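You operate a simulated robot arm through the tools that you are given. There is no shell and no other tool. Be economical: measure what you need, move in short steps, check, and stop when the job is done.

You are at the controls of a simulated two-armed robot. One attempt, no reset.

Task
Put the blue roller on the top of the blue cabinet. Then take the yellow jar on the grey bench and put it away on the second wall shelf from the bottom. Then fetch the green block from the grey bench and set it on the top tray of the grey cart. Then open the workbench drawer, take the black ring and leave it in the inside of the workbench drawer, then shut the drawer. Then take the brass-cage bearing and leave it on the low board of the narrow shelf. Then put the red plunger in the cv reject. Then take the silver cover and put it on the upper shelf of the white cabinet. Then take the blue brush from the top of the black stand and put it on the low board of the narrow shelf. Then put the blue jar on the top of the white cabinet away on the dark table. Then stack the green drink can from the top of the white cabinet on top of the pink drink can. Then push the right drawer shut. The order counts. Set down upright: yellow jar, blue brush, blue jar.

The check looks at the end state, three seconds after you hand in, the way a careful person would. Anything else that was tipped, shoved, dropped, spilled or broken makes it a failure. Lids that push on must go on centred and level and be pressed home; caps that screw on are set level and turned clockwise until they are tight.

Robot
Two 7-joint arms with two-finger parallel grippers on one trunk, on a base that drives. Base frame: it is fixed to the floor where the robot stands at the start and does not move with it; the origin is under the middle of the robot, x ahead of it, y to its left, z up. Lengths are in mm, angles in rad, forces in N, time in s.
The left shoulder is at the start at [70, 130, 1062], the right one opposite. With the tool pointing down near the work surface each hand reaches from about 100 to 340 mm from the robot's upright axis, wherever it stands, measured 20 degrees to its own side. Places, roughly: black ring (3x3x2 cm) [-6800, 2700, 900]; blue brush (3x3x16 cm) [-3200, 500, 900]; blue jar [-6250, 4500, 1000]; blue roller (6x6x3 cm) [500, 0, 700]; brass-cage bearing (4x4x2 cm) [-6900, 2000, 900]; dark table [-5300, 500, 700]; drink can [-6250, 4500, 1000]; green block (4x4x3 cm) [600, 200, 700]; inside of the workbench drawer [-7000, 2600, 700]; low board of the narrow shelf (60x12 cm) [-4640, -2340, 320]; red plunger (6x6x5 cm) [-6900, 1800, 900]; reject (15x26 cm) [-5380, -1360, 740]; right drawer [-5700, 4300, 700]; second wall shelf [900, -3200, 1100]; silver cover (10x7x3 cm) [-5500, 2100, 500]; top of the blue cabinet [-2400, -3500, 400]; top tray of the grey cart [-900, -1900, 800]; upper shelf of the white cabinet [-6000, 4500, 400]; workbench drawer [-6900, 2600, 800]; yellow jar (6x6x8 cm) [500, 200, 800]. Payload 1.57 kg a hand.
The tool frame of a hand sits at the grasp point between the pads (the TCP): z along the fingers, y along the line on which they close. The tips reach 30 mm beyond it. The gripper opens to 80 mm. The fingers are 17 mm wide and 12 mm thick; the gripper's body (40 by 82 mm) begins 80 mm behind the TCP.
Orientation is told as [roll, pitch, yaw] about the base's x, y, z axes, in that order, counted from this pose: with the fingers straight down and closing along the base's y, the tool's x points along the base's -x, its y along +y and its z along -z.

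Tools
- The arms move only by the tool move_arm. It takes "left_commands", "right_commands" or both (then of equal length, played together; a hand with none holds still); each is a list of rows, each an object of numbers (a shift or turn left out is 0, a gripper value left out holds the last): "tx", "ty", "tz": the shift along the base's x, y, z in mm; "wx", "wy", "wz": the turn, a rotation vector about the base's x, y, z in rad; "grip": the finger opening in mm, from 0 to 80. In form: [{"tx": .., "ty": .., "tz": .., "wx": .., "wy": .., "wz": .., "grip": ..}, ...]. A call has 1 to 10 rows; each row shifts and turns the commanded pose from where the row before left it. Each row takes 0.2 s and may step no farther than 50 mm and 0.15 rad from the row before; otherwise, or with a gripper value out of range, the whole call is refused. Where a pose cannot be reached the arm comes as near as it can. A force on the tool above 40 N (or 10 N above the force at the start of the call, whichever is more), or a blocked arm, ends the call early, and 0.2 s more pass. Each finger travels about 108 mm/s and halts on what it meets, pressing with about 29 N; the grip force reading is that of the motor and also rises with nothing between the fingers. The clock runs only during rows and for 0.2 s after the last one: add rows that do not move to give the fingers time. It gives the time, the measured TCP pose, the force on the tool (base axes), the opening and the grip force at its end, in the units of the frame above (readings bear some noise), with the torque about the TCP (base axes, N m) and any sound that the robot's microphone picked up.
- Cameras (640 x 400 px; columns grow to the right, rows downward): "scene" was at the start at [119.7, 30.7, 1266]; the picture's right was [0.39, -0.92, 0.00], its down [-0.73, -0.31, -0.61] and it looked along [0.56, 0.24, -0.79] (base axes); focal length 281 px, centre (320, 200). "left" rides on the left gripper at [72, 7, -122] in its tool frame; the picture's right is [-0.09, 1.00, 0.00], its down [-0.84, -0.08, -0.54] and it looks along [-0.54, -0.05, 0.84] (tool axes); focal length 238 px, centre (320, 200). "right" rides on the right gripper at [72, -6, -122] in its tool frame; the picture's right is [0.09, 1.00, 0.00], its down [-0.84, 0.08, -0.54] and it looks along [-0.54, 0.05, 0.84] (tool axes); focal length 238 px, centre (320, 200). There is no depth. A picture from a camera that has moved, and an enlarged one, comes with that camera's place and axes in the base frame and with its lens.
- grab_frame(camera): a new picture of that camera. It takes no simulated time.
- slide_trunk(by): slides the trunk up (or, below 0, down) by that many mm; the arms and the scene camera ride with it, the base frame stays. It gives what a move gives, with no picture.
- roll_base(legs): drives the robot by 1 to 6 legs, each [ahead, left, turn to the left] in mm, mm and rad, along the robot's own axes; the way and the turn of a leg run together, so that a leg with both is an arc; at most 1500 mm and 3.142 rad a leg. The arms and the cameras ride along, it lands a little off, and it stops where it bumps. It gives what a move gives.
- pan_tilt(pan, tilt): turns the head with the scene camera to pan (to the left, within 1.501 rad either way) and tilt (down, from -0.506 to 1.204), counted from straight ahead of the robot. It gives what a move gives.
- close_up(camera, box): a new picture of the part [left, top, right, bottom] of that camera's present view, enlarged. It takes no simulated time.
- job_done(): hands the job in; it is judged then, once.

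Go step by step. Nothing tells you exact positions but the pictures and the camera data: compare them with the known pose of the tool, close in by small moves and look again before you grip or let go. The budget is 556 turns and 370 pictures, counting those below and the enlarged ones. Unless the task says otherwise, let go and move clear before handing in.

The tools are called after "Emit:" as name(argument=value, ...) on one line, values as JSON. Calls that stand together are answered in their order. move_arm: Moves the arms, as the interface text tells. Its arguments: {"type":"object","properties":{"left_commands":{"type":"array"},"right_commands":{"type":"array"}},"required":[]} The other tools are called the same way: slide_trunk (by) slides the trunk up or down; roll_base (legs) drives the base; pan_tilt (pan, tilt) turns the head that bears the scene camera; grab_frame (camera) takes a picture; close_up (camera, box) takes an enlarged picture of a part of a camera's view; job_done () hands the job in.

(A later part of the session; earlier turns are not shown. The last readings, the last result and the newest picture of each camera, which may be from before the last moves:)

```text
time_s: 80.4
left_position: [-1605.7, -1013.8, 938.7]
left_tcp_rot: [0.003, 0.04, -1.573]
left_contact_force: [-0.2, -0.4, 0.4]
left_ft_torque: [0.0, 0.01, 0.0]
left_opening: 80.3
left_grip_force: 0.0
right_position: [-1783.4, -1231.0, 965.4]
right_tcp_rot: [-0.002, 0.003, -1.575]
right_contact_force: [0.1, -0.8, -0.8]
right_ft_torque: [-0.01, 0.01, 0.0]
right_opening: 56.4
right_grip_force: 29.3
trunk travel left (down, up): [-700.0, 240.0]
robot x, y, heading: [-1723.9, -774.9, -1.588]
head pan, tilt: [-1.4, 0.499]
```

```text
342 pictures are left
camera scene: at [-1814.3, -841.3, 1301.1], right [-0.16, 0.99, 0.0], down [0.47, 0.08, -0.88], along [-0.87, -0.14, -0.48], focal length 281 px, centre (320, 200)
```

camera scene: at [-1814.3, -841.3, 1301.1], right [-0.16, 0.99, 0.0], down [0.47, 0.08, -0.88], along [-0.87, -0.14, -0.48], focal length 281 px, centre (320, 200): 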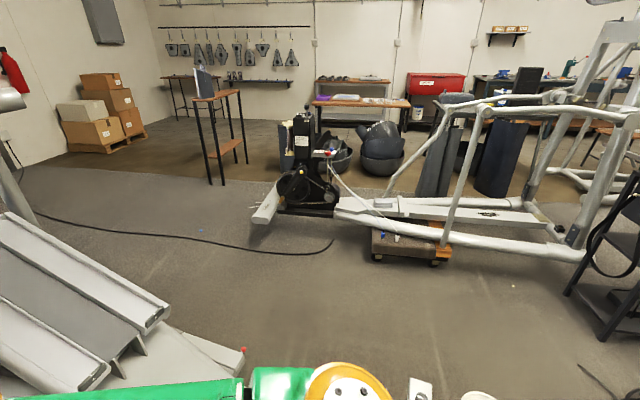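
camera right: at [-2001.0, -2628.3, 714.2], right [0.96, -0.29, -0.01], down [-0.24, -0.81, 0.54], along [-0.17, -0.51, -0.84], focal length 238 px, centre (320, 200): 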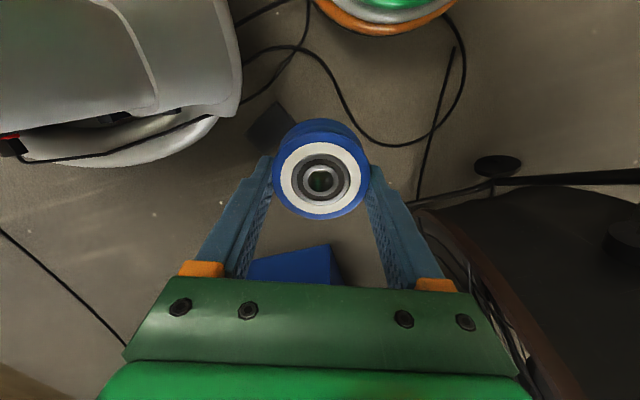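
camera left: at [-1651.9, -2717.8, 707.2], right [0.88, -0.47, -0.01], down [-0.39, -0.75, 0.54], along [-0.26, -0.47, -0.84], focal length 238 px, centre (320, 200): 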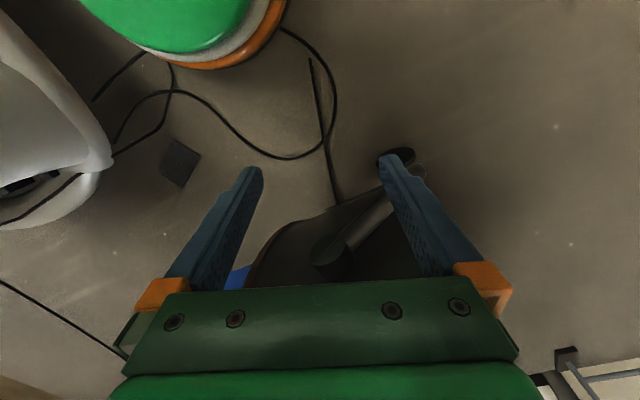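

Blocked again while reversing; I need to look down at what is around the base.

Emit:
pan_tilt(pan=-1.5, tilt=1.1)

Emit:
grab_frame(camera="scene")

Emit:
pan_tilt(pan=1.5, tilt=0.9)

Emit:
grab_frame(camera="scene")

```text
time_s: 81.4
left_position: [-1604.9, -1012.6, 940.7]
left_tcp_rot: [0.001, 0.04, -1.573]
left_contact_force: [0.7, 0.5, 0.3]
left_ft_torque: [-0.03, 0.02, 0.01]
left_opening: 79.7
left_grip_force: 0.2
right_position: [-1782.2, -1231.3, 965.9]
right_tcp_rot: [-0.001, 0.001, -1.573]
right_contact_force: [-0.2, 0.0, -0.6]
right_ft_torque: [-0.02, 0.03, 0.0]
right_opening: 56.5
right_grip_force: 29.0
trunk travel left (down, up): [-700.0, 240.0]
robot x, y, heading: [-1723.7, -778.4, -1.584]
head pan, tilt: [-1.499, 1.1]
```

```text
341 pictures are left
camera scene: at [-1787.5, -830.5, 1253.5], right [-0.06, 1.0, 0.0], down [0.89, 0.05, -0.45], along [-0.45, -0.03, -0.89], focal length 281 px, centre (320, 200)
```

scene: 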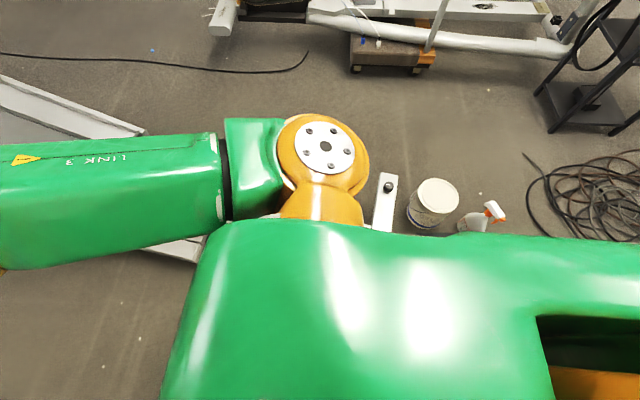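

```text
time_s: 84.0
left_position: [-1606.5, -1012.7, 939.7]
left_tcp_rot: [0.002, 0.041, -1.573]
left_contact_force: [0.0, 0.5, 0.0]
left_ft_torque: [0.05, 0.0, 0.01]
left_opening: 80.2
left_grip_force: 0.0
right_position: [-1782.1, -1230.1, 965.7]
right_tcp_rot: [-0.003, 0.002, -1.574]
right_contact_force: [-0.1, 0.0, -1.0]
right_ft_torque: [-0.02, -0.03, 0.03]
right_opening: 56.4
right_grip_force: 28.9
trunk travel left (down, up): [-700.0, 240.0]
robot x, y, heading: [-1728.2, -777.4, -1.587]
head pan, tilt: [1.499, 0.901]
```

```text
340 pictures are left
camera scene: at [-1649.2, -833.3, 1267.2], right [-0.09, -1.0, 0.0], down [-0.78, 0.07, -0.62], along [0.62, -0.05, -0.78], focal length 281 px, centre (320, 200)
```

scene: 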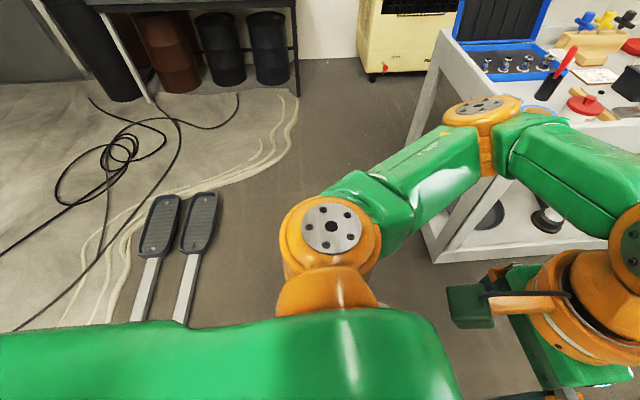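

The machine behind me has pedals reaching to x≈-600 and blocks westward along here. I'll retract the right arm, go back east around the pedals, and then west along y≈400.

Emit:
move_arm(right_commands=[{"ty": 45}, {"ty": 45}, {"ty": 45}, {"ty": 45}, {}])

Emit:
roll_base(legs=[[40, 0, 0], [0, 1410, 0], [-1150, 0, 0]])

Emit:
pan_tilt(pan=-1.2, tilt=0.5)

Emit:
grab_frame(camera="scene")

```text
time_s: 85.2
left_position: [-1605.9, -1012.8, 939.3]
left_tcp_rot: [0.001, 0.041, -1.572]
left_contact_force: [0.3, -0.1, 0.5]
left_ft_torque: [-0.01, -0.01, -0.01]
left_opening: 79.6
left_grip_force: 0.1
right_position: [-1739.3, -1195.9, 1010.4]
right_tcp_rot: [0.0, 0.003, -1.576]
right_contact_force: [0.7, 0.1, -1.3]
right_ft_torque: [0.0, -0.03, 0.01]
right_opening: 56.7
right_grip_force: 28.9
right hand out of reach, approached as far as the arm can: row 1, 2, 3, 4
trunk travel left (down, up): [-700.0, 240.0]
robot x, y, heading: [-1727.0, -776.3, -1.581]
head pan, tilt: [1.499, 0.901]
```

```text
time_s: 98.2
left_position: [-176.5, 86.2, 939.0]
left_tcp_rot: [0.002, 0.04, -1.567]
left_contact_force: [0.2, 0.0, 0.5]
left_ft_torque: [0.03, 0.02, -0.01]
left_opening: 79.8
left_grip_force: 0.1
right_position: [-307.4, -98.7, 1009.7]
right_tcp_rot: [-0.002, 0.001, -1.569]
right_contact_force: [-0.3, -0.2, -0.7]
right_ft_torque: [0.02, 0.01, -0.02]
right_opening: 56.7
right_grip_force: 29.0
trunk travel left (down, up): [-700.0, 240.0]
robot x, y, heading: [-298.5, 323.8, -1.581]
head pan, tilt: [1.499, 0.901]
```

```text
time_s: 100.6
left_position: [-175.2, 86.0, 939.4]
left_tcp_rot: [0.001, 0.039, -1.569]
left_contact_force: [-0.6, -0.7, -0.2]
left_ft_torque: [-0.03, 0.02, -0.02]
left_opening: 79.9
left_grip_force: 0.0
right_position: [-308.8, -97.2, 1010.8]
right_tcp_rot: [-0.002, 0.001, -1.569]
right_contact_force: [-0.2, 0.6, -1.3]
right_ft_torque: [-0.02, 0.0, -0.02]
right_opening: 56.5
right_grip_force: 29.0
trunk travel left (down, up): [-700.0, 240.0]
robot x, y, heading: [-295.4, 320.1, -1.579]
head pan, tilt: [-1.201, 0.499]
```

```text
339 pictures are left
camera scene: at [-381.3, 239.8, 1301.1], right [-0.35, 0.94, 0.0], down [0.45, 0.17, -0.88], along [-0.82, -0.31, -0.48], focal length 281 px, centre (320, 200)
```

scene: 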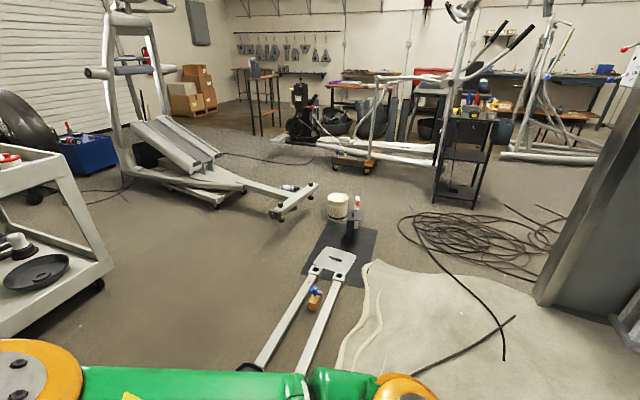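

The way west is between the mat machine and the hose pile. First I'll bring the right hand back into a comfortable pose, then turn to face -x.

Emit:
move_arm(right_commands=[{"tx": -40}, {"tx": -40}, {"ty": 40}, {"ty": 40}, {"ty": 40}, {}])

Emit:
roll_base(legs=[[0, 0, -1.56]])

Emit:
pan_tilt(pan=0, tilt=0.5)

Emit:
grab_frame(camera="scene")

```text
time_s: 102.0
left_position: [-175.6, 86.1, 939.2]
left_tcp_rot: [-0.001, 0.04, -1.567]
left_contact_force: [0.4, 0.3, -0.5]
left_ft_torque: [0.0, -0.03, -0.04]
left_opening: 79.9
left_grip_force: 0.1
right_position: [-381.5, -118.9, 1025.4]
right_tcp_rot: [-0.004, 0.002, -1.57]
right_contact_force: [0.2, -0.3, -0.6]
right_ft_torque: [0.0, 0.02, 0.04]
right_opening: 56.4
right_grip_force: 29.0
right hand out of reach, approached as far as the arm can: row 1, 2, 3, 4, 5
trunk travel left (down, up): [-700.0, 240.0]
robot x, y, heading: [-295.4, 322.2, -1.58]
head pan, tilt: [-1.201, 0.499]
```

```text
time_s: 106.2
left_position: [-533.5, 200.4, 939.2]
left_tcp_rot: [0.0, 0.04, 3.139]
left_contact_force: [-0.1, 0.0, -0.2]
left_ft_torque: [-0.04, -0.01, -0.04]
left_opening: 80.0
left_grip_force: 0.1
right_position: [-735.3, 408.0, 1025.8]
right_tcp_rot: [0.0, 0.003, 3.137]
right_contact_force: [-0.2, 0.0, -0.7]
right_ft_torque: [0.0, -0.03, -0.01]
right_opening: 56.5
right_grip_force: 29.6
trunk travel left (down, up): [-700.0, 240.0]
robot x, y, heading: [-293.9, 321.7, 3.129]
head pan, tilt: [-1.201, 0.499]
```

```text
time_s: 107.7
left_position: [-531.9, 201.8, 939.9]
left_tcp_rot: [0.001, 0.04, 3.138]
left_contact_force: [0.4, 1.0, 0.9]
left_ft_torque: [-0.02, -0.04, -0.01]
left_opening: 79.9
left_grip_force: 0.1
right_position: [-734.2, 408.1, 1025.3]
right_tcp_rot: [0.0, 0.002, 3.139]
right_contact_force: [0.1, 0.1, -0.5]
right_ft_torque: [-0.02, 0.03, -0.01]
right_opening: 56.2
right_grip_force: 29.4
trunk travel left (down, up): [-700.0, 240.0]
robot x, y, heading: [-300.8, 318.7, 3.129]
head pan, tilt: [0.0, 0.499]
```

```text
338 pictures are left
camera scene: at [-437.4, 324.6, 1301.1], right [0.01, 1.0, 0.0], down [0.48, -0.01, -0.88], along [-0.88, 0.01, -0.48], focal length 281 px, centre (320, 200)
```

scene: 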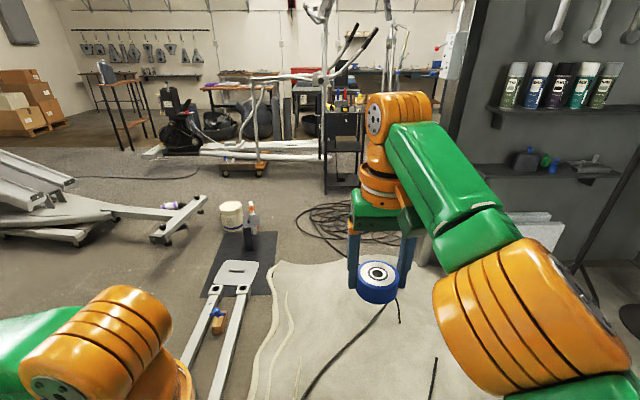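

The right arm is stuck straight; I'll command it back and down toward its earlier comfortable pose.

Emit:
move_arm(right_commands=[{"tx": 40, "tz": -25}, {"tx": 40, "tz": -25}, {"tx": 40, "tz": -25}, {"tx": 20}, {}, {}])

```text
time_s: 109.0
left_position: [-531.7, 201.5, 939.3]
left_tcp_rot: [0.002, 0.039, 3.14]
left_contact_force: [0.2, -0.3, -1.0]
left_ft_torque: [-0.01, 0.01, 0.0]
left_opening: 79.6
left_grip_force: 0.0
right_position: [-730.2, 367.5, 1005.5]
right_tcp_rot: [-0.003, 0.004, 3.139]
right_contact_force: [-0.6, -0.6, -1.1]
right_ft_torque: [0.02, 0.0, 0.01]
right_opening: 56.6
right_grip_force: 28.8
right hand out of reach, approached as far as the arm can: row 1, 2, 3, 4
trunk travel left (down, up): [-700.0, 240.0]
robot x, y, heading: [-297.5, 322.3, 3.128]
head pan, tilt: [0.0, 0.499]
```

The elbow seems stuck at its straight singularity; a tool rotation may unlock it.

Emit:
move_arm(right_commands=[{"wy": -0.15}, {"wy": -0.15}, {"wy": -0.15}, {"wy": -0.15, "tz": -40}, {"tz": -40}, {"tx": 40, "tz": -40}, {}])

Emit:
grab_frame(camera="scene")

```text
refused: row 6 steps farther than a row can; nothing moved
```

```text
337 pictures are left
camera scene: at [-437.5, 324.4, 1301.1], right [0.01, 1.0, 0.0], down [0.48, -0.01, -0.88], along [-0.88, 0.01, -0.48], focal length 281 px, centre (320, 200)
```

scene: 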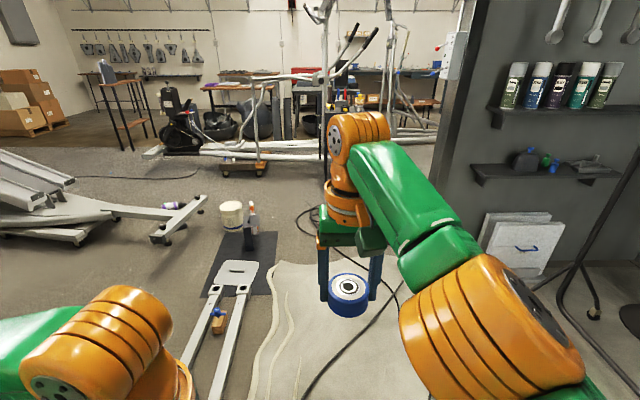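

Emit:
move_arm(right_commands=[{"wy": -0.15}, {"wy": -0.15}, {"wy": -0.15}, {"wy": -0.15, "tz": -40}, {"tz": -40}, {"tx": 30, "tz": -30}, {}])

Emit:
grab_frame(camera="scene")

```text
time_s: 110.7
left_position: [-532.5, 201.0, 938.9]
left_tcp_rot: [0.004, 0.041, 3.138]
left_contact_force: [0.2, 0.2, 0.5]
left_ft_torque: [0.01, -0.01, 0.0]
left_opening: 80.0
left_grip_force: 0.1
right_position: [-613.2, 352.9, 877.2]
right_tcp_rot: [0.007, 0.538, -3.14]
right_contact_force: [-0.2, -0.5, -1.5]
right_ft_torque: [0.02, 0.0, 0.01]
right_opening: 56.6
right_grip_force: 29.3
right hand out of reach, approached as far as the arm can: row 1, 2, 3, 4
trunk travel left (down, up): [-700.0, 240.0]
robot x, y, heading: [-297.8, 319.9, 3.129]
head pan, tilt: [0.0, 0.499]
```

```text
336 pictures are left
camera scene: at [-437.2, 323.7, 1301.1], right [0.01, 1.0, 0.0], down [0.48, -0.01, -0.88], along [-0.88, 0.01, -0.48], focal length 281 px, centre (320, 200)
```

scene: 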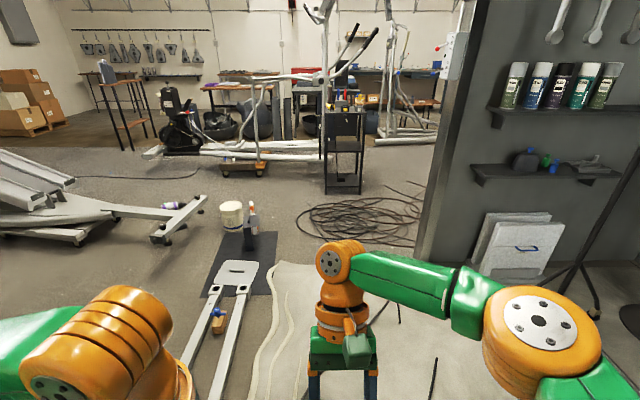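

Unlocked. I'll restore the tool to vertical and place the hand in its comfortable carrying pose.

Emit:
move_arm(right_commands=[{"wy": 0.15, "ty": 20, "tz": 15}, {"wy": 0.15, "ty": 20, "tz": 15}, {"wy": 0.15, "ty": 20, "tz": 15}, {"wy": 0.15, "ty": 10, "tz": 15}, {}])

Emit:
pan_tilt(pan=0, tilt=0.65)

Emit:
grab_frame(camera="scene")

```text
time_s: 111.8
left_position: [-533.2, 201.5, 940.5]
left_tcp_rot: [0.001, 0.041, 3.14]
left_contact_force: [0.5, 0.5, -0.7]
left_ft_torque: [0.02, -0.03, 0.03]
left_opening: 80.1
left_grip_force: 0.0
right_position: [-612.4, 424.9, 938.0]
right_tcp_rot: [0.004, -0.063, -3.139]
right_contact_force: [-0.6, -0.2, -1.3]
right_ft_torque: [0.01, 0.0, -0.02]
right_opening: 56.3
right_grip_force: 29.4
trunk travel left (down, up): [-700.0, 240.0]
robot x, y, heading: [-296.0, 321.7, 3.125]
head pan, tilt: [0.0, 0.499]
```

```text
time_s: 112.5
left_position: [-532.9, 201.6, 939.0]
left_tcp_rot: [0.003, 0.039, 3.141]
left_contact_force: [0.0, -0.7, 0.0]
left_ft_torque: [0.0, -0.02, -0.01]
left_opening: 79.9
left_grip_force: 0.2
right_position: [-613.3, 424.6, 937.8]
right_tcp_rot: [0.004, -0.059, -3.136]
right_contact_force: [0.2, 0.4, -2.6]
right_ft_torque: [0.01, 0.0, -0.02]
right_opening: 56.5
right_grip_force: 28.9
trunk travel left (down, up): [-700.0, 240.0]
robot x, y, heading: [-293.5, 317.0, 3.126]
head pan, tilt: [0.0, 0.649]
```

```text
335 pictures are left
camera scene: at [-433.1, 324.5, 1287.8], right [0.01, 1.0, 0.0], down [0.6, -0.01, -0.8], along [-0.8, 0.01, -0.6], focal length 281 px, centre (320, 200)
```

scene: 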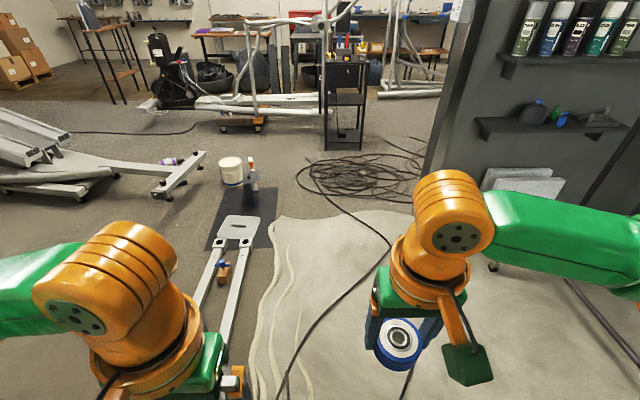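

Path ahead is visible: pass between the spray bottle (y≈-170) and the hose pile. I'll level the tool and drive to x≈-1700, y≈130.

Emit:
move_arm(right_commands=[{"wy": -0.06}, {}])

Emit:
roll_base(legs=[[1400, 190, 0]])

Emit:
grab_frame(camera="scene")

```text
time_s: 113.2
left_position: [-533.4, 201.5, 940.3]
left_tcp_rot: [0.002, 0.04, 3.141]
left_contact_force: [-0.5, -1.5, 0.8]
left_ft_torque: [0.01, 0.01, -0.02]
left_opening: 79.7
left_grip_force: 0.0
right_position: [-612.9, 425.4, 938.7]
right_tcp_rot: [0.004, 0.0, -3.137]
right_contact_force: [0.1, -0.6, -1.7]
right_ft_torque: [0.01, -0.01, 0.02]
right_opening: 56.3
right_grip_force: 29.2
trunk travel left (down, up): [-700.0, 240.0]
robot x, y, heading: [-297.9, 317.8, 3.131]
head pan, tilt: [0.0, 0.649]
```

```text
time_s: 120.2
left_position: [-1941.3, 53.2, 938.9]
left_tcp_rot: [0.002, 0.039, 3.113]
left_contact_force: [0.6, -0.6, -0.7]
left_ft_torque: [-0.03, -0.01, -0.01]
left_opening: 80.2
left_grip_force: 0.0
right_position: [-2017.1, 278.2, 938.2]
right_tcp_rot: [0.004, -0.001, 3.12]
right_contact_force: [0.5, -0.4, -2.1]
right_ft_torque: [0.0, -0.02, -0.01]
right_opening: 56.6
right_grip_force: 29.4
trunk travel left (down, up): [-700.0, 240.0]
robot x, y, heading: [-1702.4, 166.0, 3.101]
head pan, tilt: [0.0, 0.649]
```

```text
334 pictures are left
camera scene: at [-1839.7, 173.7, 1287.7], right [0.04, 1.0, 0.0], down [0.6, -0.02, -0.8], along [-0.8, 0.03, -0.6], focal length 281 px, centre (320, 200)
```

scene: 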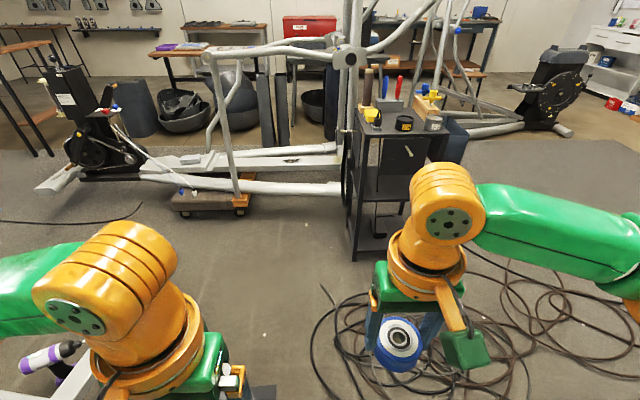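

The corridor beside the black stand looks passable. I'll go on past the spray bottle, then turn left to face -y.

Emit:
roll_base(legs=[[780, 30, 0], [200, 130, 0]])

Emit:
pan_tilt(pan=0.9, tilt=0.7)

Emit:
grab_frame(camera="scene")

```text
time_s: 125.8
left_position: [-2928.8, -65.3, 939.8]
left_tcp_rot: [0.004, 0.039, 3.11]
left_contact_force: [0.4, -0.1, -0.3]
left_ft_torque: [-0.02, 0.0, -0.01]
left_opening: 79.9
left_grip_force: 0.0
right_position: [-3003.6, 161.1, 937.0]
right_tcp_rot: [0.004, -0.001, 3.117]
right_contact_force: [0.4, 0.9, -1.2]
right_ft_torque: [0.0, 0.03, 0.01]
right_opening: 56.4
right_grip_force: 28.9
trunk travel left (down, up): [-700.0, 240.0]
robot x, y, heading: [-2689.7, 50.7, 3.096]
head pan, tilt: [0.0, 0.649]
```

```text
time_s: 127.0
left_position: [-2928.3, -64.8, 939.5]
left_tcp_rot: [0.002, 0.04, 3.11]
left_contact_force: [0.1, -0.5, -0.1]
left_ft_torque: [0.0, 0.01, -0.02]
left_opening: 79.8
left_grip_force: 0.1
right_position: [-3003.8, 161.7, 937.6]
right_tcp_rot: [0.004, 0.0, 3.116]
right_contact_force: [-1.2, 0.4, -1.8]
right_ft_torque: [0.01, 0.02, 0.01]
right_opening: 56.4
right_grip_force: 28.8
trunk travel left (down, up): [-700.0, 240.0]
robot x, y, heading: [-2691.0, 47.1, 3.101]
head pan, tilt: [0.901, 0.7]
```

```text
333 pictures are left
camera scene: at [-2795.2, -12.4, 1283.4], right [-0.76, 0.65, 0.0], down [0.42, 0.49, -0.76], along [-0.5, -0.58, -0.64], focal length 281 px, centre (320, 200)
```

scene: 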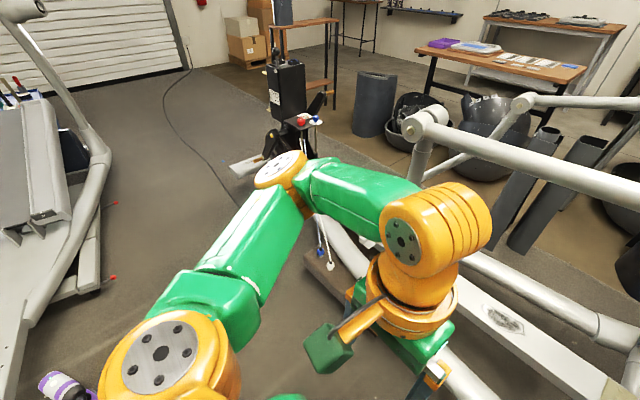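

Clear of the hoses. I'll turn left to face -y, sidestep to x≈-2980, and drive ahead.

Emit:
roll_base(legs=[[0, 0, 1.6], [0, -290, 0], [1200, 0, 0]])

Emit:
pan_tilt(pan=0.15, tilt=0.6)

Emit:
grab_frame(camera="scene")

```text
time_s: 138.6
left_position: [-2861.0, -1394.7, 938.7]
left_tcp_rot: [0.002, 0.041, -1.563]
left_contact_force: [-0.4, 0.5, 0.8]
left_ft_torque: [0.01, -0.02, 0.0]
left_opening: 80.2
left_grip_force: 0.0
right_position: [-3084.5, -1476.3, 937.2]
right_tcp_rot: [0.002, -0.001, -1.555]
right_contact_force: [1.0, -0.8, -1.1]
right_ft_torque: [0.0, -0.02, 0.03]
right_opening: 56.5
right_grip_force: 29.3
trunk travel left (down, up): [-700.0, 240.0]
robot x, y, heading: [-2985.1, -1158.3, -1.577]
head pan, tilt: [0.901, 0.7]
```

```text
time_s: 139.7
left_position: [-2861.5, -1393.3, 939.1]
left_tcp_rot: [0.002, 0.04, -1.562]
left_contact_force: [0.4, -0.2, 0.6]
left_ft_torque: [0.03, -0.05, 0.0]
left_opening: 79.9
left_grip_force: 0.1
right_position: [-3084.0, -1476.8, 937.6]
right_tcp_rot: [0.002, 0.0, -1.555]
right_contact_force: [-0.1, 0.0, -1.3]
right_ft_torque: [0.02, -0.03, -0.02]
right_opening: 56.5
right_grip_force: 28.8
trunk travel left (down, up): [-700.0, 240.0]
robot x, y, heading: [-2985.4, -1160.4, -1.574]
head pan, tilt: [0.15, 0.6]
```

```text
332 pictures are left
camera scene: at [-2969.3, -1295.8, 1292.0], right [-0.99, -0.15, 0.0], down [-0.08, 0.56, -0.82], along [0.12, -0.82, -0.57], focal length 281 px, centre (320, 200)
```

scene: 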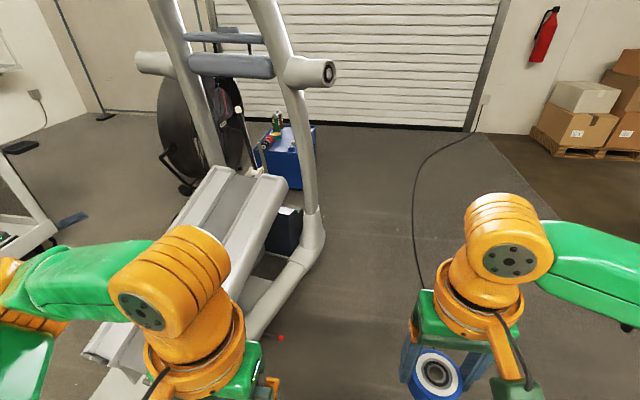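

The stepper ends near x≈-2780 on this side. I'll shift right to x≈-3200 and run down to y≈-2950.

Emit:
roll_base(legs=[[200, -220, 0], [1400, 0, 0], [190, 0, 0]])

Emit:
pan_tilt(pan=0.9, tilt=0.65)

Emit:
grab_frame(camera="scene")

```text
time_s: 145.3
left_position: [-3087.0, -2335.7, 936.4]
left_tcp_rot: [-0.004, 0.049, -1.573]
left_contact_force: [0.3, 0.1, 0.1]
left_ft_torque: [0.0, -0.03, 0.02]
left_opening: 79.9
left_grip_force: 0.0
right_position: [-3310.2, -2418.1, 934.0]
right_tcp_rot: [-0.001, 0.008, -1.561]
right_contact_force: [0.3, -0.2, -0.9]
right_ft_torque: [-0.01, 0.04, -0.06]
right_opening: 56.6
right_grip_force: 28.7
trunk travel left (down, up): [-700.0, 240.0]
robot x, y, heading: [-3211.0, -2093.4, -1.579]
head pan, tilt: [0.15, 0.6]
stopped in leg 2: the robot was blocked; the commanded pose is now the measured one
```

```text
time_s: 146.4
left_position: [-3087.5, -2336.5, 936.8]
left_tcp_rot: [-0.002, 0.051, -1.57]
left_contact_force: [-0.1, -0.6, -0.8]
left_ft_torque: [-0.03, -0.04, 0.02]
left_opening: 79.8
left_grip_force: 0.1
right_position: [-3309.2, -2418.3, 935.6]
right_tcp_rot: [0.001, 0.009, -1.56]
right_contact_force: [0.1, 0.9, -1.2]
right_ft_torque: [0.01, -0.01, -0.03]
right_opening: 56.3
right_grip_force: 29.2
trunk travel left (down, up): [-700.0, 240.0]
robot x, y, heading: [-3208.5, -2096.8, -1.583]
head pan, tilt: [0.901, 0.649]
```

```text
331 pictures are left
camera scene: at [-3138.1, -2208.5, 1286.0], right [-0.63, -0.78, 0.0], down [-0.47, 0.39, -0.79], along [0.62, -0.49, -0.61], focal length 281 px, centre (320, 200)
```

scene: 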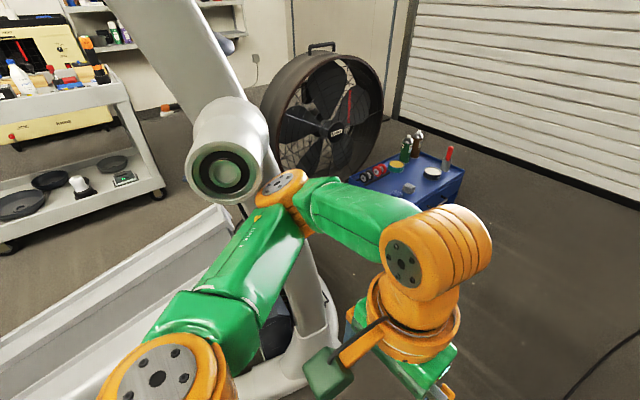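

The left elbow met the handlebar end (z≈1109). I'll back off, lower the trunk, shift right and continue.

Emit:
roll_base(legs=[[-150, -60, 0]])

Emit:
slide_trunk(by=-340)

Emit:
roll_base(legs=[[0, -60, 0], [1000, 0, 0]])

Emit:
grab_frame(camera="scene")

```text
time_s: 147.9
left_position: [-3147.8, -2181.6, 939.3]
left_tcp_rot: [0.001, 0.044, -1.569]
left_contact_force: [0.2, -0.1, 0.4]
left_ft_torque: [0.01, -0.04, 0.01]
left_opening: 79.7
left_grip_force: 0.1
right_position: [-3370.7, -2263.5, 935.4]
right_tcp_rot: [0.001, 0.001, -1.561]
right_contact_force: [-0.1, -1.6, -1.4]
right_ft_torque: [0.01, 0.02, 0.01]
right_opening: 56.4
right_grip_force: 29.4
trunk travel left (down, up): [-700.0, 240.0]
robot x, y, heading: [-3266.6, -1946.6, -1.579]
head pan, tilt: [0.901, 0.649]
```

```text
time_s: 151.2
left_position: [-3147.6, -2180.2, 599.8]
left_tcp_rot: [0.001, 0.042, -1.569]
left_contact_force: [-0.3, 0.5, 0.4]
left_ft_torque: [0.0, -0.03, 0.0]
left_opening: 80.3
left_grip_force: 0.0
right_position: [-3370.9, -2262.0, 598.1]
right_tcp_rot: [0.004, 0.0, -1.561]
right_contact_force: [0.3, -0.4, -1.5]
right_ft_torque: [0.02, 0.0, -0.02]
right_opening: 56.4
right_grip_force: 28.8
trunk travel left (down, up): [-360.0, 580.0]
robot x, y, heading: [-3267.9, -1947.7, -1.583]
head pan, tilt: [0.901, 0.649]
```

```text
time_s: 156.9
left_position: [-3219.3, -3178.4, 599.2]
left_tcp_rot: [0.002, 0.041, -1.575]
left_contact_force: [0.5, -0.1, -0.6]
left_ft_torque: [-0.01, 0.01, 0.04]
left_opening: 80.0
left_grip_force: 0.1
right_position: [-3443.2, -3259.8, 598.5]
right_tcp_rot: [0.003, 0.0, -1.567]
right_contact_force: [0.2, 0.8, -1.3]
right_ft_torque: [0.01, 0.02, -0.01]
right_opening: 56.3
right_grip_force: 28.7
trunk travel left (down, up): [-360.0, 580.0]
robot x, y, heading: [-3340.5, -2944.7, -1.585]
head pan, tilt: [0.901, 0.649]
```

```text
330 pictures are left
camera scene: at [-3271.8, -3047.8, 947.7], right [-0.63, -0.78, 0.0], down [-0.47, 0.38, -0.8], along [0.62, -0.5, -0.6], focal length 281 px, centre (320, 200)
```

scene: 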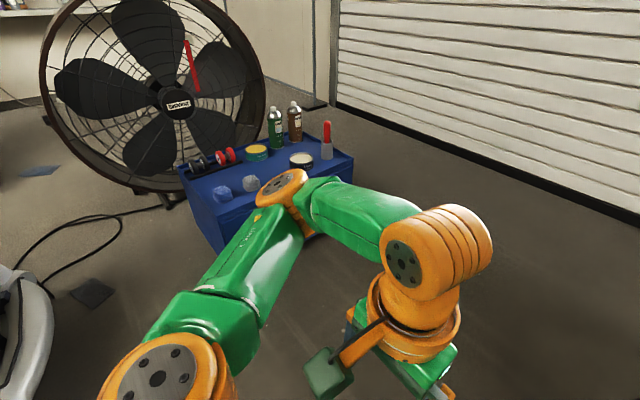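

The west side of the cabinet is open. I'll stand west of it facing +x, and aim for the free patch near (-2460, -3490).

Emit:
roll_base(legs=[[420, 0, 0], [0, 0, 1.585], [380, 0, 0]])

Emit:
pan_tilt(pan=0, tilt=0.85)

Emit:
grab_frame(camera="scene")

Emit:
grab_frame(camera="right")

```text
time_s: 165.4
left_position: [-2736.3, -3238.5, 599.0]
left_tcp_rot: [0.001, 0.04, 0.013]
left_contact_force: [-0.4, -0.8, -0.2]
left_ft_torque: [-0.01, 0.0, -0.03]
left_opening: 79.9
left_grip_force: 0.2
right_position: [-2651.4, -3461.6, 597.4]
right_tcp_rot: [0.003, 0.0, 0.021]
right_contact_force: [-0.2, 0.6, -0.9]
right_ft_torque: [0.02, 0.01, -0.01]
right_opening: 56.6
right_grip_force: 28.4
trunk travel left (down, up): [-360.0, 580.0]
robot x, y, heading: [-2967.8, -3360.9, 0.005]
head pan, tilt: [0.901, 0.649]
```

```text
time_s: 166.6
left_position: [-2736.2, -3238.5, 599.8]
left_tcp_rot: [0.002, 0.04, 0.012]
left_contact_force: [-0.1, 1.1, 0.0]
left_ft_torque: [0.03, -0.03, 0.0]
left_opening: 79.9
left_grip_force: 0.1
right_position: [-2651.8, -3462.2, 597.7]
right_tcp_rot: [0.003, 0.001, 0.021]
right_contact_force: [-1.0, -0.6, -1.3]
right_ft_torque: [0.01, 0.03, 0.01]
right_opening: 56.4
right_grip_force: 28.9
trunk travel left (down, up): [-360.0, 580.0]
robot x, y, heading: [-2969.1, -3362.2, -0.002]
head pan, tilt: [0.0, 0.85]
```

```text
329 pictures are left
camera scene: at [-2839.8, -3360.2, 931.1], right [0.0, -1.0, 0.0], down [-0.75, 0.0, -0.66], along [0.66, 0.0, -0.75], focal length 281 px, centre (320, 200)
```

scene: 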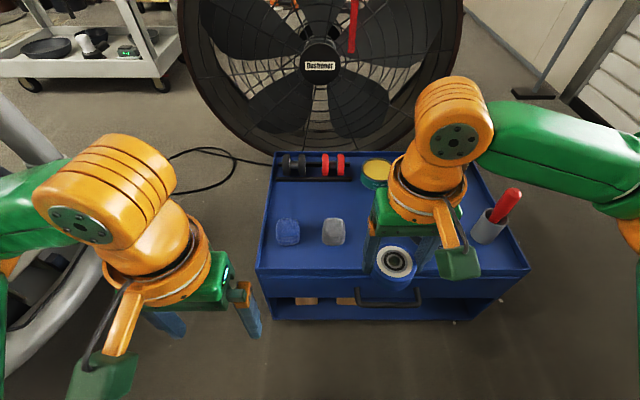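

```text
328 pictures are left
camera right: at [-2723.4, -3468.3, 719.8], right [-0.11, 0.99, 0.0], down [0.84, 0.09, 0.54], along [0.54, 0.06, -0.84], focal length 238 px, centre (320, 200)
```

right: 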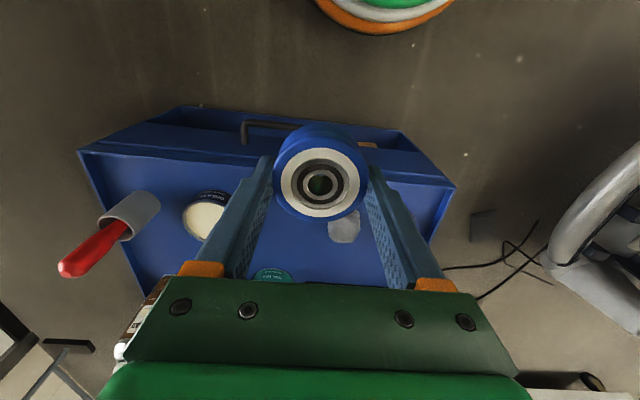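

The free patch is between the grey cube (y≈-3400) and the white tin (y≈-3632), around (-2480, -3505). I'll drive 110 forward, raise the left hand, lower the trunk, and move the roller above it.

Emit:
move_arm(left_commands=[{"tz": 40}, {"tz": 40}, {"tz": 40}, {"tz": 40}, {}])

Emit:
roll_base(legs=[[105, 0, 0]])

Emit:
slide_trunk(by=-110)

Emit:
move_arm(right_commands=[{"tx": 25, "ty": -15}, {"tx": 25, "ty": -15}, {"tx": 15, "ty": -13}, {}])

Emit:
grab_frame(camera="right")

Emit:
grab_frame(camera="scene")

```text
time_s: 167.8
left_position: [-2736.4, -3238.8, 758.5]
left_tcp_rot: [0.002, 0.042, 0.012]
left_contact_force: [-0.2, 0.5, -0.3]
left_ft_torque: [-0.01, -0.01, 0.0]
left_opening: 79.9
left_grip_force: 0.0
right_position: [-2652.3, -3460.5, 597.7]
right_tcp_rot: [0.004, -0.001, 0.022]
right_contact_force: [0.3, -0.1, -1.5]
right_ft_torque: [-0.01, 0.02, -0.03]
right_opening: 56.5
right_grip_force: 29.4
trunk travel left (down, up): [-360.0, 580.0]
robot x, y, heading: [-2973.7, -3362.6, -0.001]
head pan, tilt: [0.0, 0.85]
```

```text
time_s: 169.0
left_position: [-2631.6, -3239.0, 759.0]
left_tcp_rot: [0.002, 0.041, 0.013]
left_contact_force: [0.6, -0.9, 0.1]
left_ft_torque: [0.0, 0.0, 0.0]
left_opening: 79.9
left_grip_force: 0.0
right_position: [-2546.5, -3461.3, 598.0]
right_tcp_rot: [0.003, 0.004, 0.02]
right_contact_force: [0.3, 0.4, -2.2]
right_ft_torque: [-0.02, 0.02, 0.0]
right_opening: 56.4
right_grip_force: 28.8
trunk travel left (down, up): [-360.0, 580.0]
robot x, y, heading: [-2867.3, -3359.2, -0.002]
head pan, tilt: [0.0, 0.85]
```

```text
time_s: 170.4
left_position: [-2631.7, -3238.7, 649.2]
left_tcp_rot: [0.003, 0.041, 0.012]
left_contact_force: [0.3, -0.4, -0.2]
left_ft_torque: [-0.03, 0.03, 0.0]
left_opening: 79.8
left_grip_force: 0.2
right_position: [-2546.8, -3460.5, 488.0]
right_tcp_rot: [0.002, 0.0, 0.021]
right_contact_force: [-0.3, 0.2, -0.8]
right_ft_torque: [0.06, -0.04, 0.03]
right_opening: 56.7
right_grip_force: 28.7
trunk travel left (down, up): [-250.0, 690.0]
robot x, y, heading: [-2865.7, -3360.4, 0.002]
head pan, tilt: [0.0, 0.85]
```

```text
time_s: 171.4
left_position: [-2631.4, -3238.2, 649.5]
left_tcp_rot: [0.003, 0.041, 0.012]
left_contact_force: [-0.5, 0.8, -0.7]
left_ft_torque: [-0.04, -0.01, 0.01]
left_opening: 79.9
left_grip_force: 0.0
right_position: [-2483.3, -3503.7, 487.8]
right_tcp_rot: [0.003, 0.001, 0.021]
right_contact_force: [-0.3, -0.7, -2.2]
right_ft_torque: [-0.02, -0.01, 0.01]
right_opening: 56.5
right_grip_force: 29.5
trunk travel left (down, up): [-250.0, 690.0]
robot x, y, heading: [-2865.7, -3364.9, 0.002]
head pan, tilt: [0.0, 0.85]
```

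```text
327 pictures are left
camera right: at [-2554.3, -3511.3, 610.1], right [-0.11, 0.99, 0.0], down [0.84, 0.09, 0.54], along [0.54, 0.06, -0.84], focal length 238 px, centre (320, 200)
```

right: 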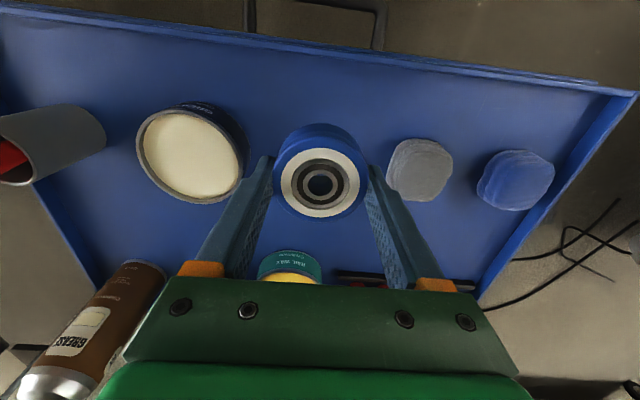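

```text
326 pictures are left
camera scene: at [-2735.4, -3360.0, 821.1], right [0.0, -1.0, 0.0], down [-0.75, 0.0, -0.66], along [0.66, 0.0, -0.75], focal length 281 px, centre (320, 200)
```

scene: 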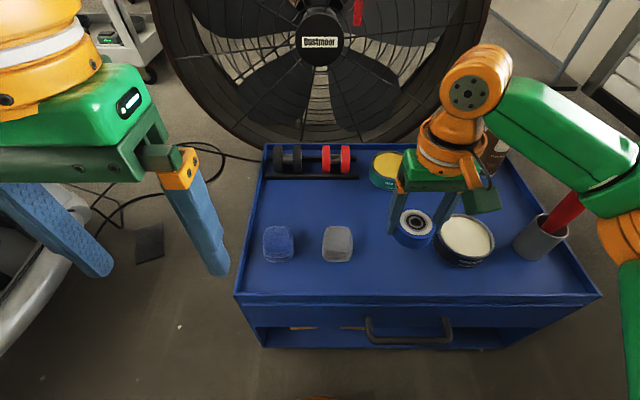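

Alignment good; I'll shift to (-2497, -3497) between the tin and cube, and lower until contact.

Emit:
move_arm(right_commands=[{"tx": -14, "ty": 7}, {"tz": -15}, {"tz": -10}, {}])

Emit:
grab_frame(camera="right")

Emit:
close_up(camera="scene", box=[320, 130, 560, 300])

```text
time_s: 172.4
left_position: [-2631.7, -3238.5, 650.3]
left_tcp_rot: [0.003, 0.042, 0.012]
left_contact_force: [-0.4, 0.7, 0.0]
left_ft_torque: [-0.02, -0.02, -0.05]
left_opening: 80.0
left_grip_force: 0.0
right_position: [-2495.2, -3495.4, 461.7]
right_tcp_rot: [0.004, -0.001, 0.019]
right_contact_force: [-0.1, 0.4, -1.7]
right_ft_torque: [0.01, -0.01, -0.01]
right_opening: 56.5
right_grip_force: 29.6
trunk travel left (down, up): [-250.0, 690.0]
robot x, y, heading: [-2859.1, -3362.6, 0.003]
head pan, tilt: [0.0, 0.85]
```

```text
325 pictures are left
camera right: at [-2567.9, -3504.0, 585.0], right [-0.11, 0.99, 0.0], down [0.84, 0.09, 0.54], along [0.54, 0.06, -0.84], focal length 238 px, centre (320, 200)
```

right: 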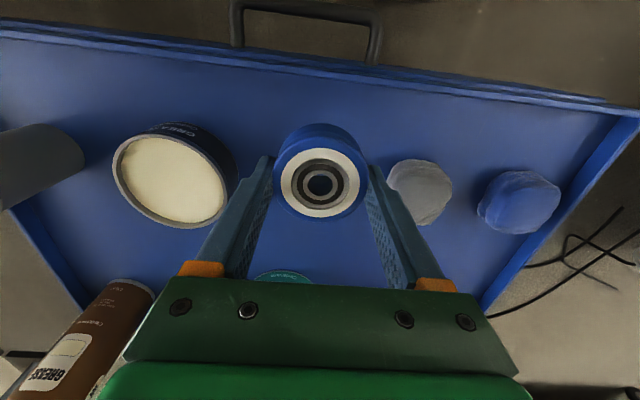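

```text
2.35 times, centred on (440, 215) of scene
camera zoom: at [-2735.4, -3360.0, 821.1], right [0.0, -1.0, 0.0], down [-0.75, 0.0, -0.66], along [0.66, 0.0, -0.75], focal length 661 px, centre (38, 165)
```

zoom: 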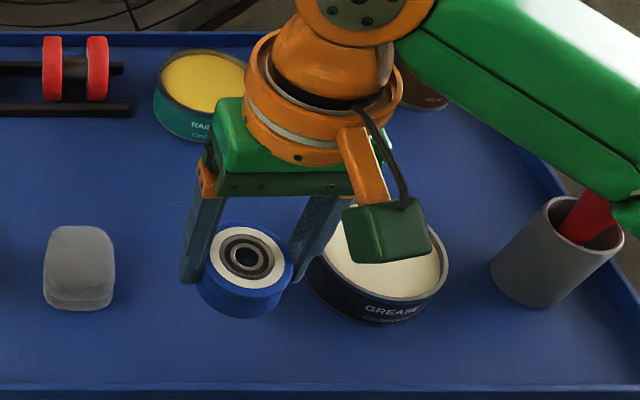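

Both sides have clearance; lowering to contact in small steps.

Emit:
move_arm(right_commands=[{"ty": 4, "tz": -8}, {"tz": -6}, {"tz": -6}, {"tz": -5}, {"tz": -5}, {"tz": -5}, {"tz": -5}, {"tz": -5}, {"tz": -5}, {"tz": -5}])

Emit:
grab_frame(camera="right")

```text
time_s: 174.6
left_position: [-2632.0, -3238.6, 650.5]
left_tcp_rot: [0.001, 0.041, 0.011]
left_contact_force: [0.2, 1.0, 0.0]
left_ft_torque: [0.01, 0.01, 0.02]
left_opening: 79.8
left_grip_force: 0.1
right_position: [-2495.7, -3492.8, 406.8]
right_tcp_rot: [0.004, 0.001, 0.021]
right_contact_force: [0.4, -0.4, -1.0]
right_ft_torque: [0.04, 0.01, 0.0]
right_opening: 56.7
right_grip_force: 29.5
trunk travel left (down, up): [-250.0, 690.0]
robot x, y, heading: [-2868.1, -3356.6, 0.004]
head pan, tilt: [0.0, 0.85]
```

```text
323 pictures are left
camera right: at [-2567.9, -3499.9, 529.4], right [-0.11, 0.99, 0.0], down [0.84, 0.09, 0.54], along [0.54, 0.06, -0.84], focal length 238 px, centre (320, 200)
```

right: 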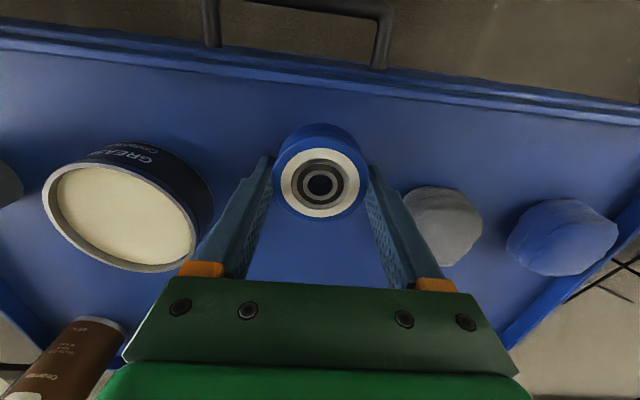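

Emit:
move_arm(right_commands=[{"tz": -4}, {"tz": -4}, {"tz": -4}, {"tz": -4}, {"tz": -4}, {"tz": -4}, {"tz": -4}, {"tz": -4}, {"tz": -4}, {}])

Emit:
grab_frame(camera="right")

```text
time_s: 175.9
left_position: [-2634.0, -3237.9, 649.8]
left_tcp_rot: [0.0, 0.036, 0.012]
left_contact_force: [0.6, -0.3, -0.7]
left_ft_torque: [-0.02, 0.01, 0.0]
left_opening: 80.1
left_grip_force: 0.0
right_position: [-2497.3, -3492.1, 393.0]
right_tcp_rot: [0.004, -0.014, 0.02]
right_contact_force: [-8.4, 0.2, 28.0]
right_ft_torque: [-0.48, 0.57, -0.09]
right_opening: 56.6
right_grip_force: 29.1
trunk travel left (down, up): [-250.0, 690.0]
robot x, y, heading: [-2865.7, -3362.9, 0.005]
head pan, tilt: [0.0, 0.85]
stopped in row 6 (right hand): the force on the tool passed its limit at 45 N (the readings are from after the stop); the commanded pose is now the measured one
```

```text
322 pictures are left
camera right: at [-2570.1, -3499.7, 514.0], right [-0.11, 0.99, 0.0], down [0.83, 0.09, 0.55], along [0.55, 0.06, -0.83], focal length 238 px, centre (320, 200)
```

right: 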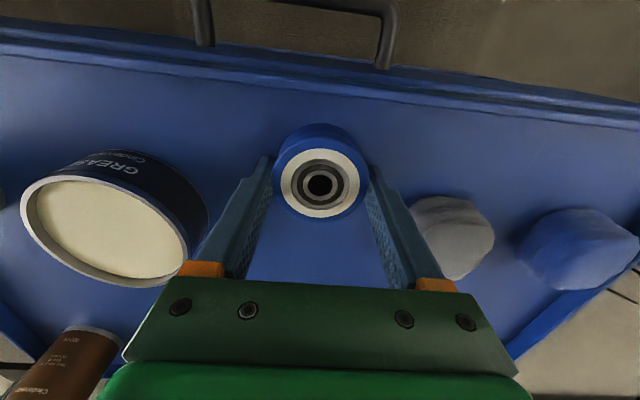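

Contact at TCP z≈393. I'll ease up 1 mm, open only slightly, and lift straight off.

Emit:
move_arm(right_commands=[{"tz": 1}, {"grip": 62}, {"grip": 65}, {}, {"tz": 10}, {"tz": 20}, {"tz": 30}, {"tz": 40}, {"tz": 40}, {}])

Emit:
grab_frame(camera="right")

```text
time_s: 178.1
left_position: [-2631.6, -3239.3, 647.9]
left_tcp_rot: [0.002, 0.042, 0.011]
left_contact_force: [-0.1, -0.7, 0.2]
left_ft_torque: [-0.02, -0.02, -0.01]
left_opening: 79.9
left_grip_force: 0.0
right_position: [-2496.1, -3492.4, 529.9]
right_tcp_rot: [0.005, -0.009, 0.019]
right_contact_force: [-0.1, -0.3, -0.8]
right_ft_torque: [0.01, 0.02, -0.03]
right_opening: 65.0
right_grip_force: 0.0
trunk travel left (down, up): [-250.0, 690.0]
robot x, y, heading: [-2862.4, -3362.4, 0.003]
head pan, tilt: [0.0, 0.85]
```

```text
321 pictures are left
camera right: at [-2568.0, -3500.2, 651.6], right [-0.11, 0.99, 0.0], down [0.83, 0.09, 0.55], along [0.54, 0.06, -0.84], focal length 238 px, centre (320, 200)
```

right: 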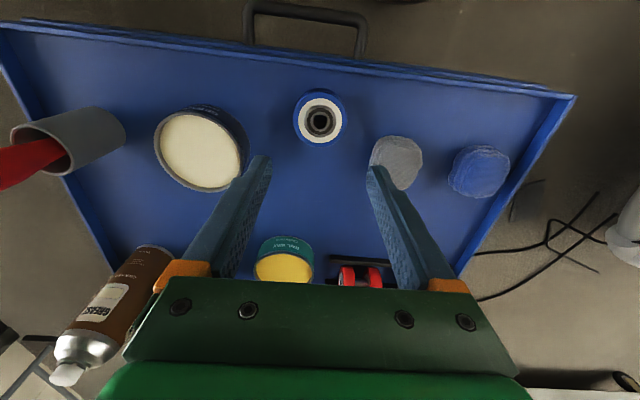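

The roller sits well on the cabinet. Now I'll go back the way I came, facing +x, to the grey bench.

Emit:
roll_base(legs=[[-470, 0, 0], [0, 1500, 0], [350, 700, 0]])

Emit:
slide_trunk(by=450)

Emit:
roll_base(legs=[[0, 1210, 0]])

Emit:
pan_tilt(pan=0, tilt=0.6)

Emit:
grab_frame(camera="scene")

```text
time_s: 191.7
left_position: [-2798.0, -1023.5, 650.0]
left_tcp_rot: [0.001, 0.043, 0.036]
left_contact_force: [-0.1, -0.7, -0.1]
left_ft_torque: [0.02, -0.02, 0.0]
left_opening: 80.0
left_grip_force: 0.0
right_position: [-2656.7, -1273.4, 529.1]
right_tcp_rot: [0.003, -0.006, 0.046]
right_contact_force: [-0.2, -1.5, -0.1]
right_ft_torque: [0.02, -0.02, -0.03]
right_opening: 64.8
right_grip_force: 0.1
trunk travel left (down, up): [-250.0, 690.0]
robot x, y, heading: [-3030.4, -1155.1, 0.03]
head pan, tilt: [0.0, 0.85]
```

```text
refused: 450 is not a number from -400 to 400
```

```text
time_s: 197.8
left_position: [-2836.4, 194.3, 650.8]
left_tcp_rot: [0.002, 0.041, 0.044]
left_contact_force: [-0.6, 1.1, -0.2]
left_ft_torque: [0.01, 0.0, -0.01]
left_opening: 80.2
left_grip_force: 0.0
right_position: [-2693.4, -55.7, 529.5]
right_tcp_rot: [0.003, -0.007, 0.05]
right_contact_force: [0.6, -1.1, -1.0]
right_ft_torque: [-0.02, 0.0, 0.01]
right_opening: 65.0
right_grip_force: 0.0
trunk travel left (down, up): [-250.0, 690.0]
robot x, y, heading: [-3064.7, 62.7, 0.034]
head pan, tilt: [0.0, 0.85]
```

```text
time_s: 198.6
left_position: [-2837.1, 195.4, 648.6]
left_tcp_rot: [0.003, 0.043, 0.044]
left_contact_force: [-0.1, -0.2, -1.0]
left_ft_torque: [0.01, -0.01, 0.0]
left_opening: 80.1
left_grip_force: 0.0
right_position: [-2692.6, -55.8, 530.0]
right_tcp_rot: [0.004, -0.007, 0.051]
right_contact_force: [0.3, 0.3, 0.4]
right_ft_torque: [-0.01, 0.0, 0.01]
right_opening: 65.1
right_grip_force: 0.1
trunk travel left (down, up): [-250.0, 690.0]
robot x, y, heading: [-3067.5, 67.6, 0.032]
head pan, tilt: [0.0, 0.6]
```

```text
320 pictures are left
camera scene: at [-2926.6, 69.7, 842.0], right [0.03, -1.0, 0.0], down [-0.57, -0.02, -0.82], along [0.82, 0.03, -0.57], focal length 281 px, centre (320, 200)
```

scene: 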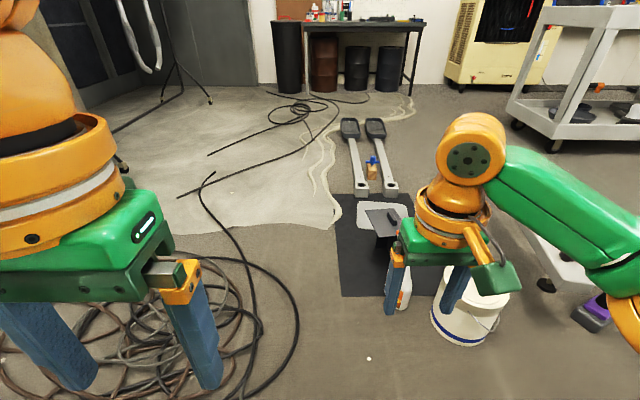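

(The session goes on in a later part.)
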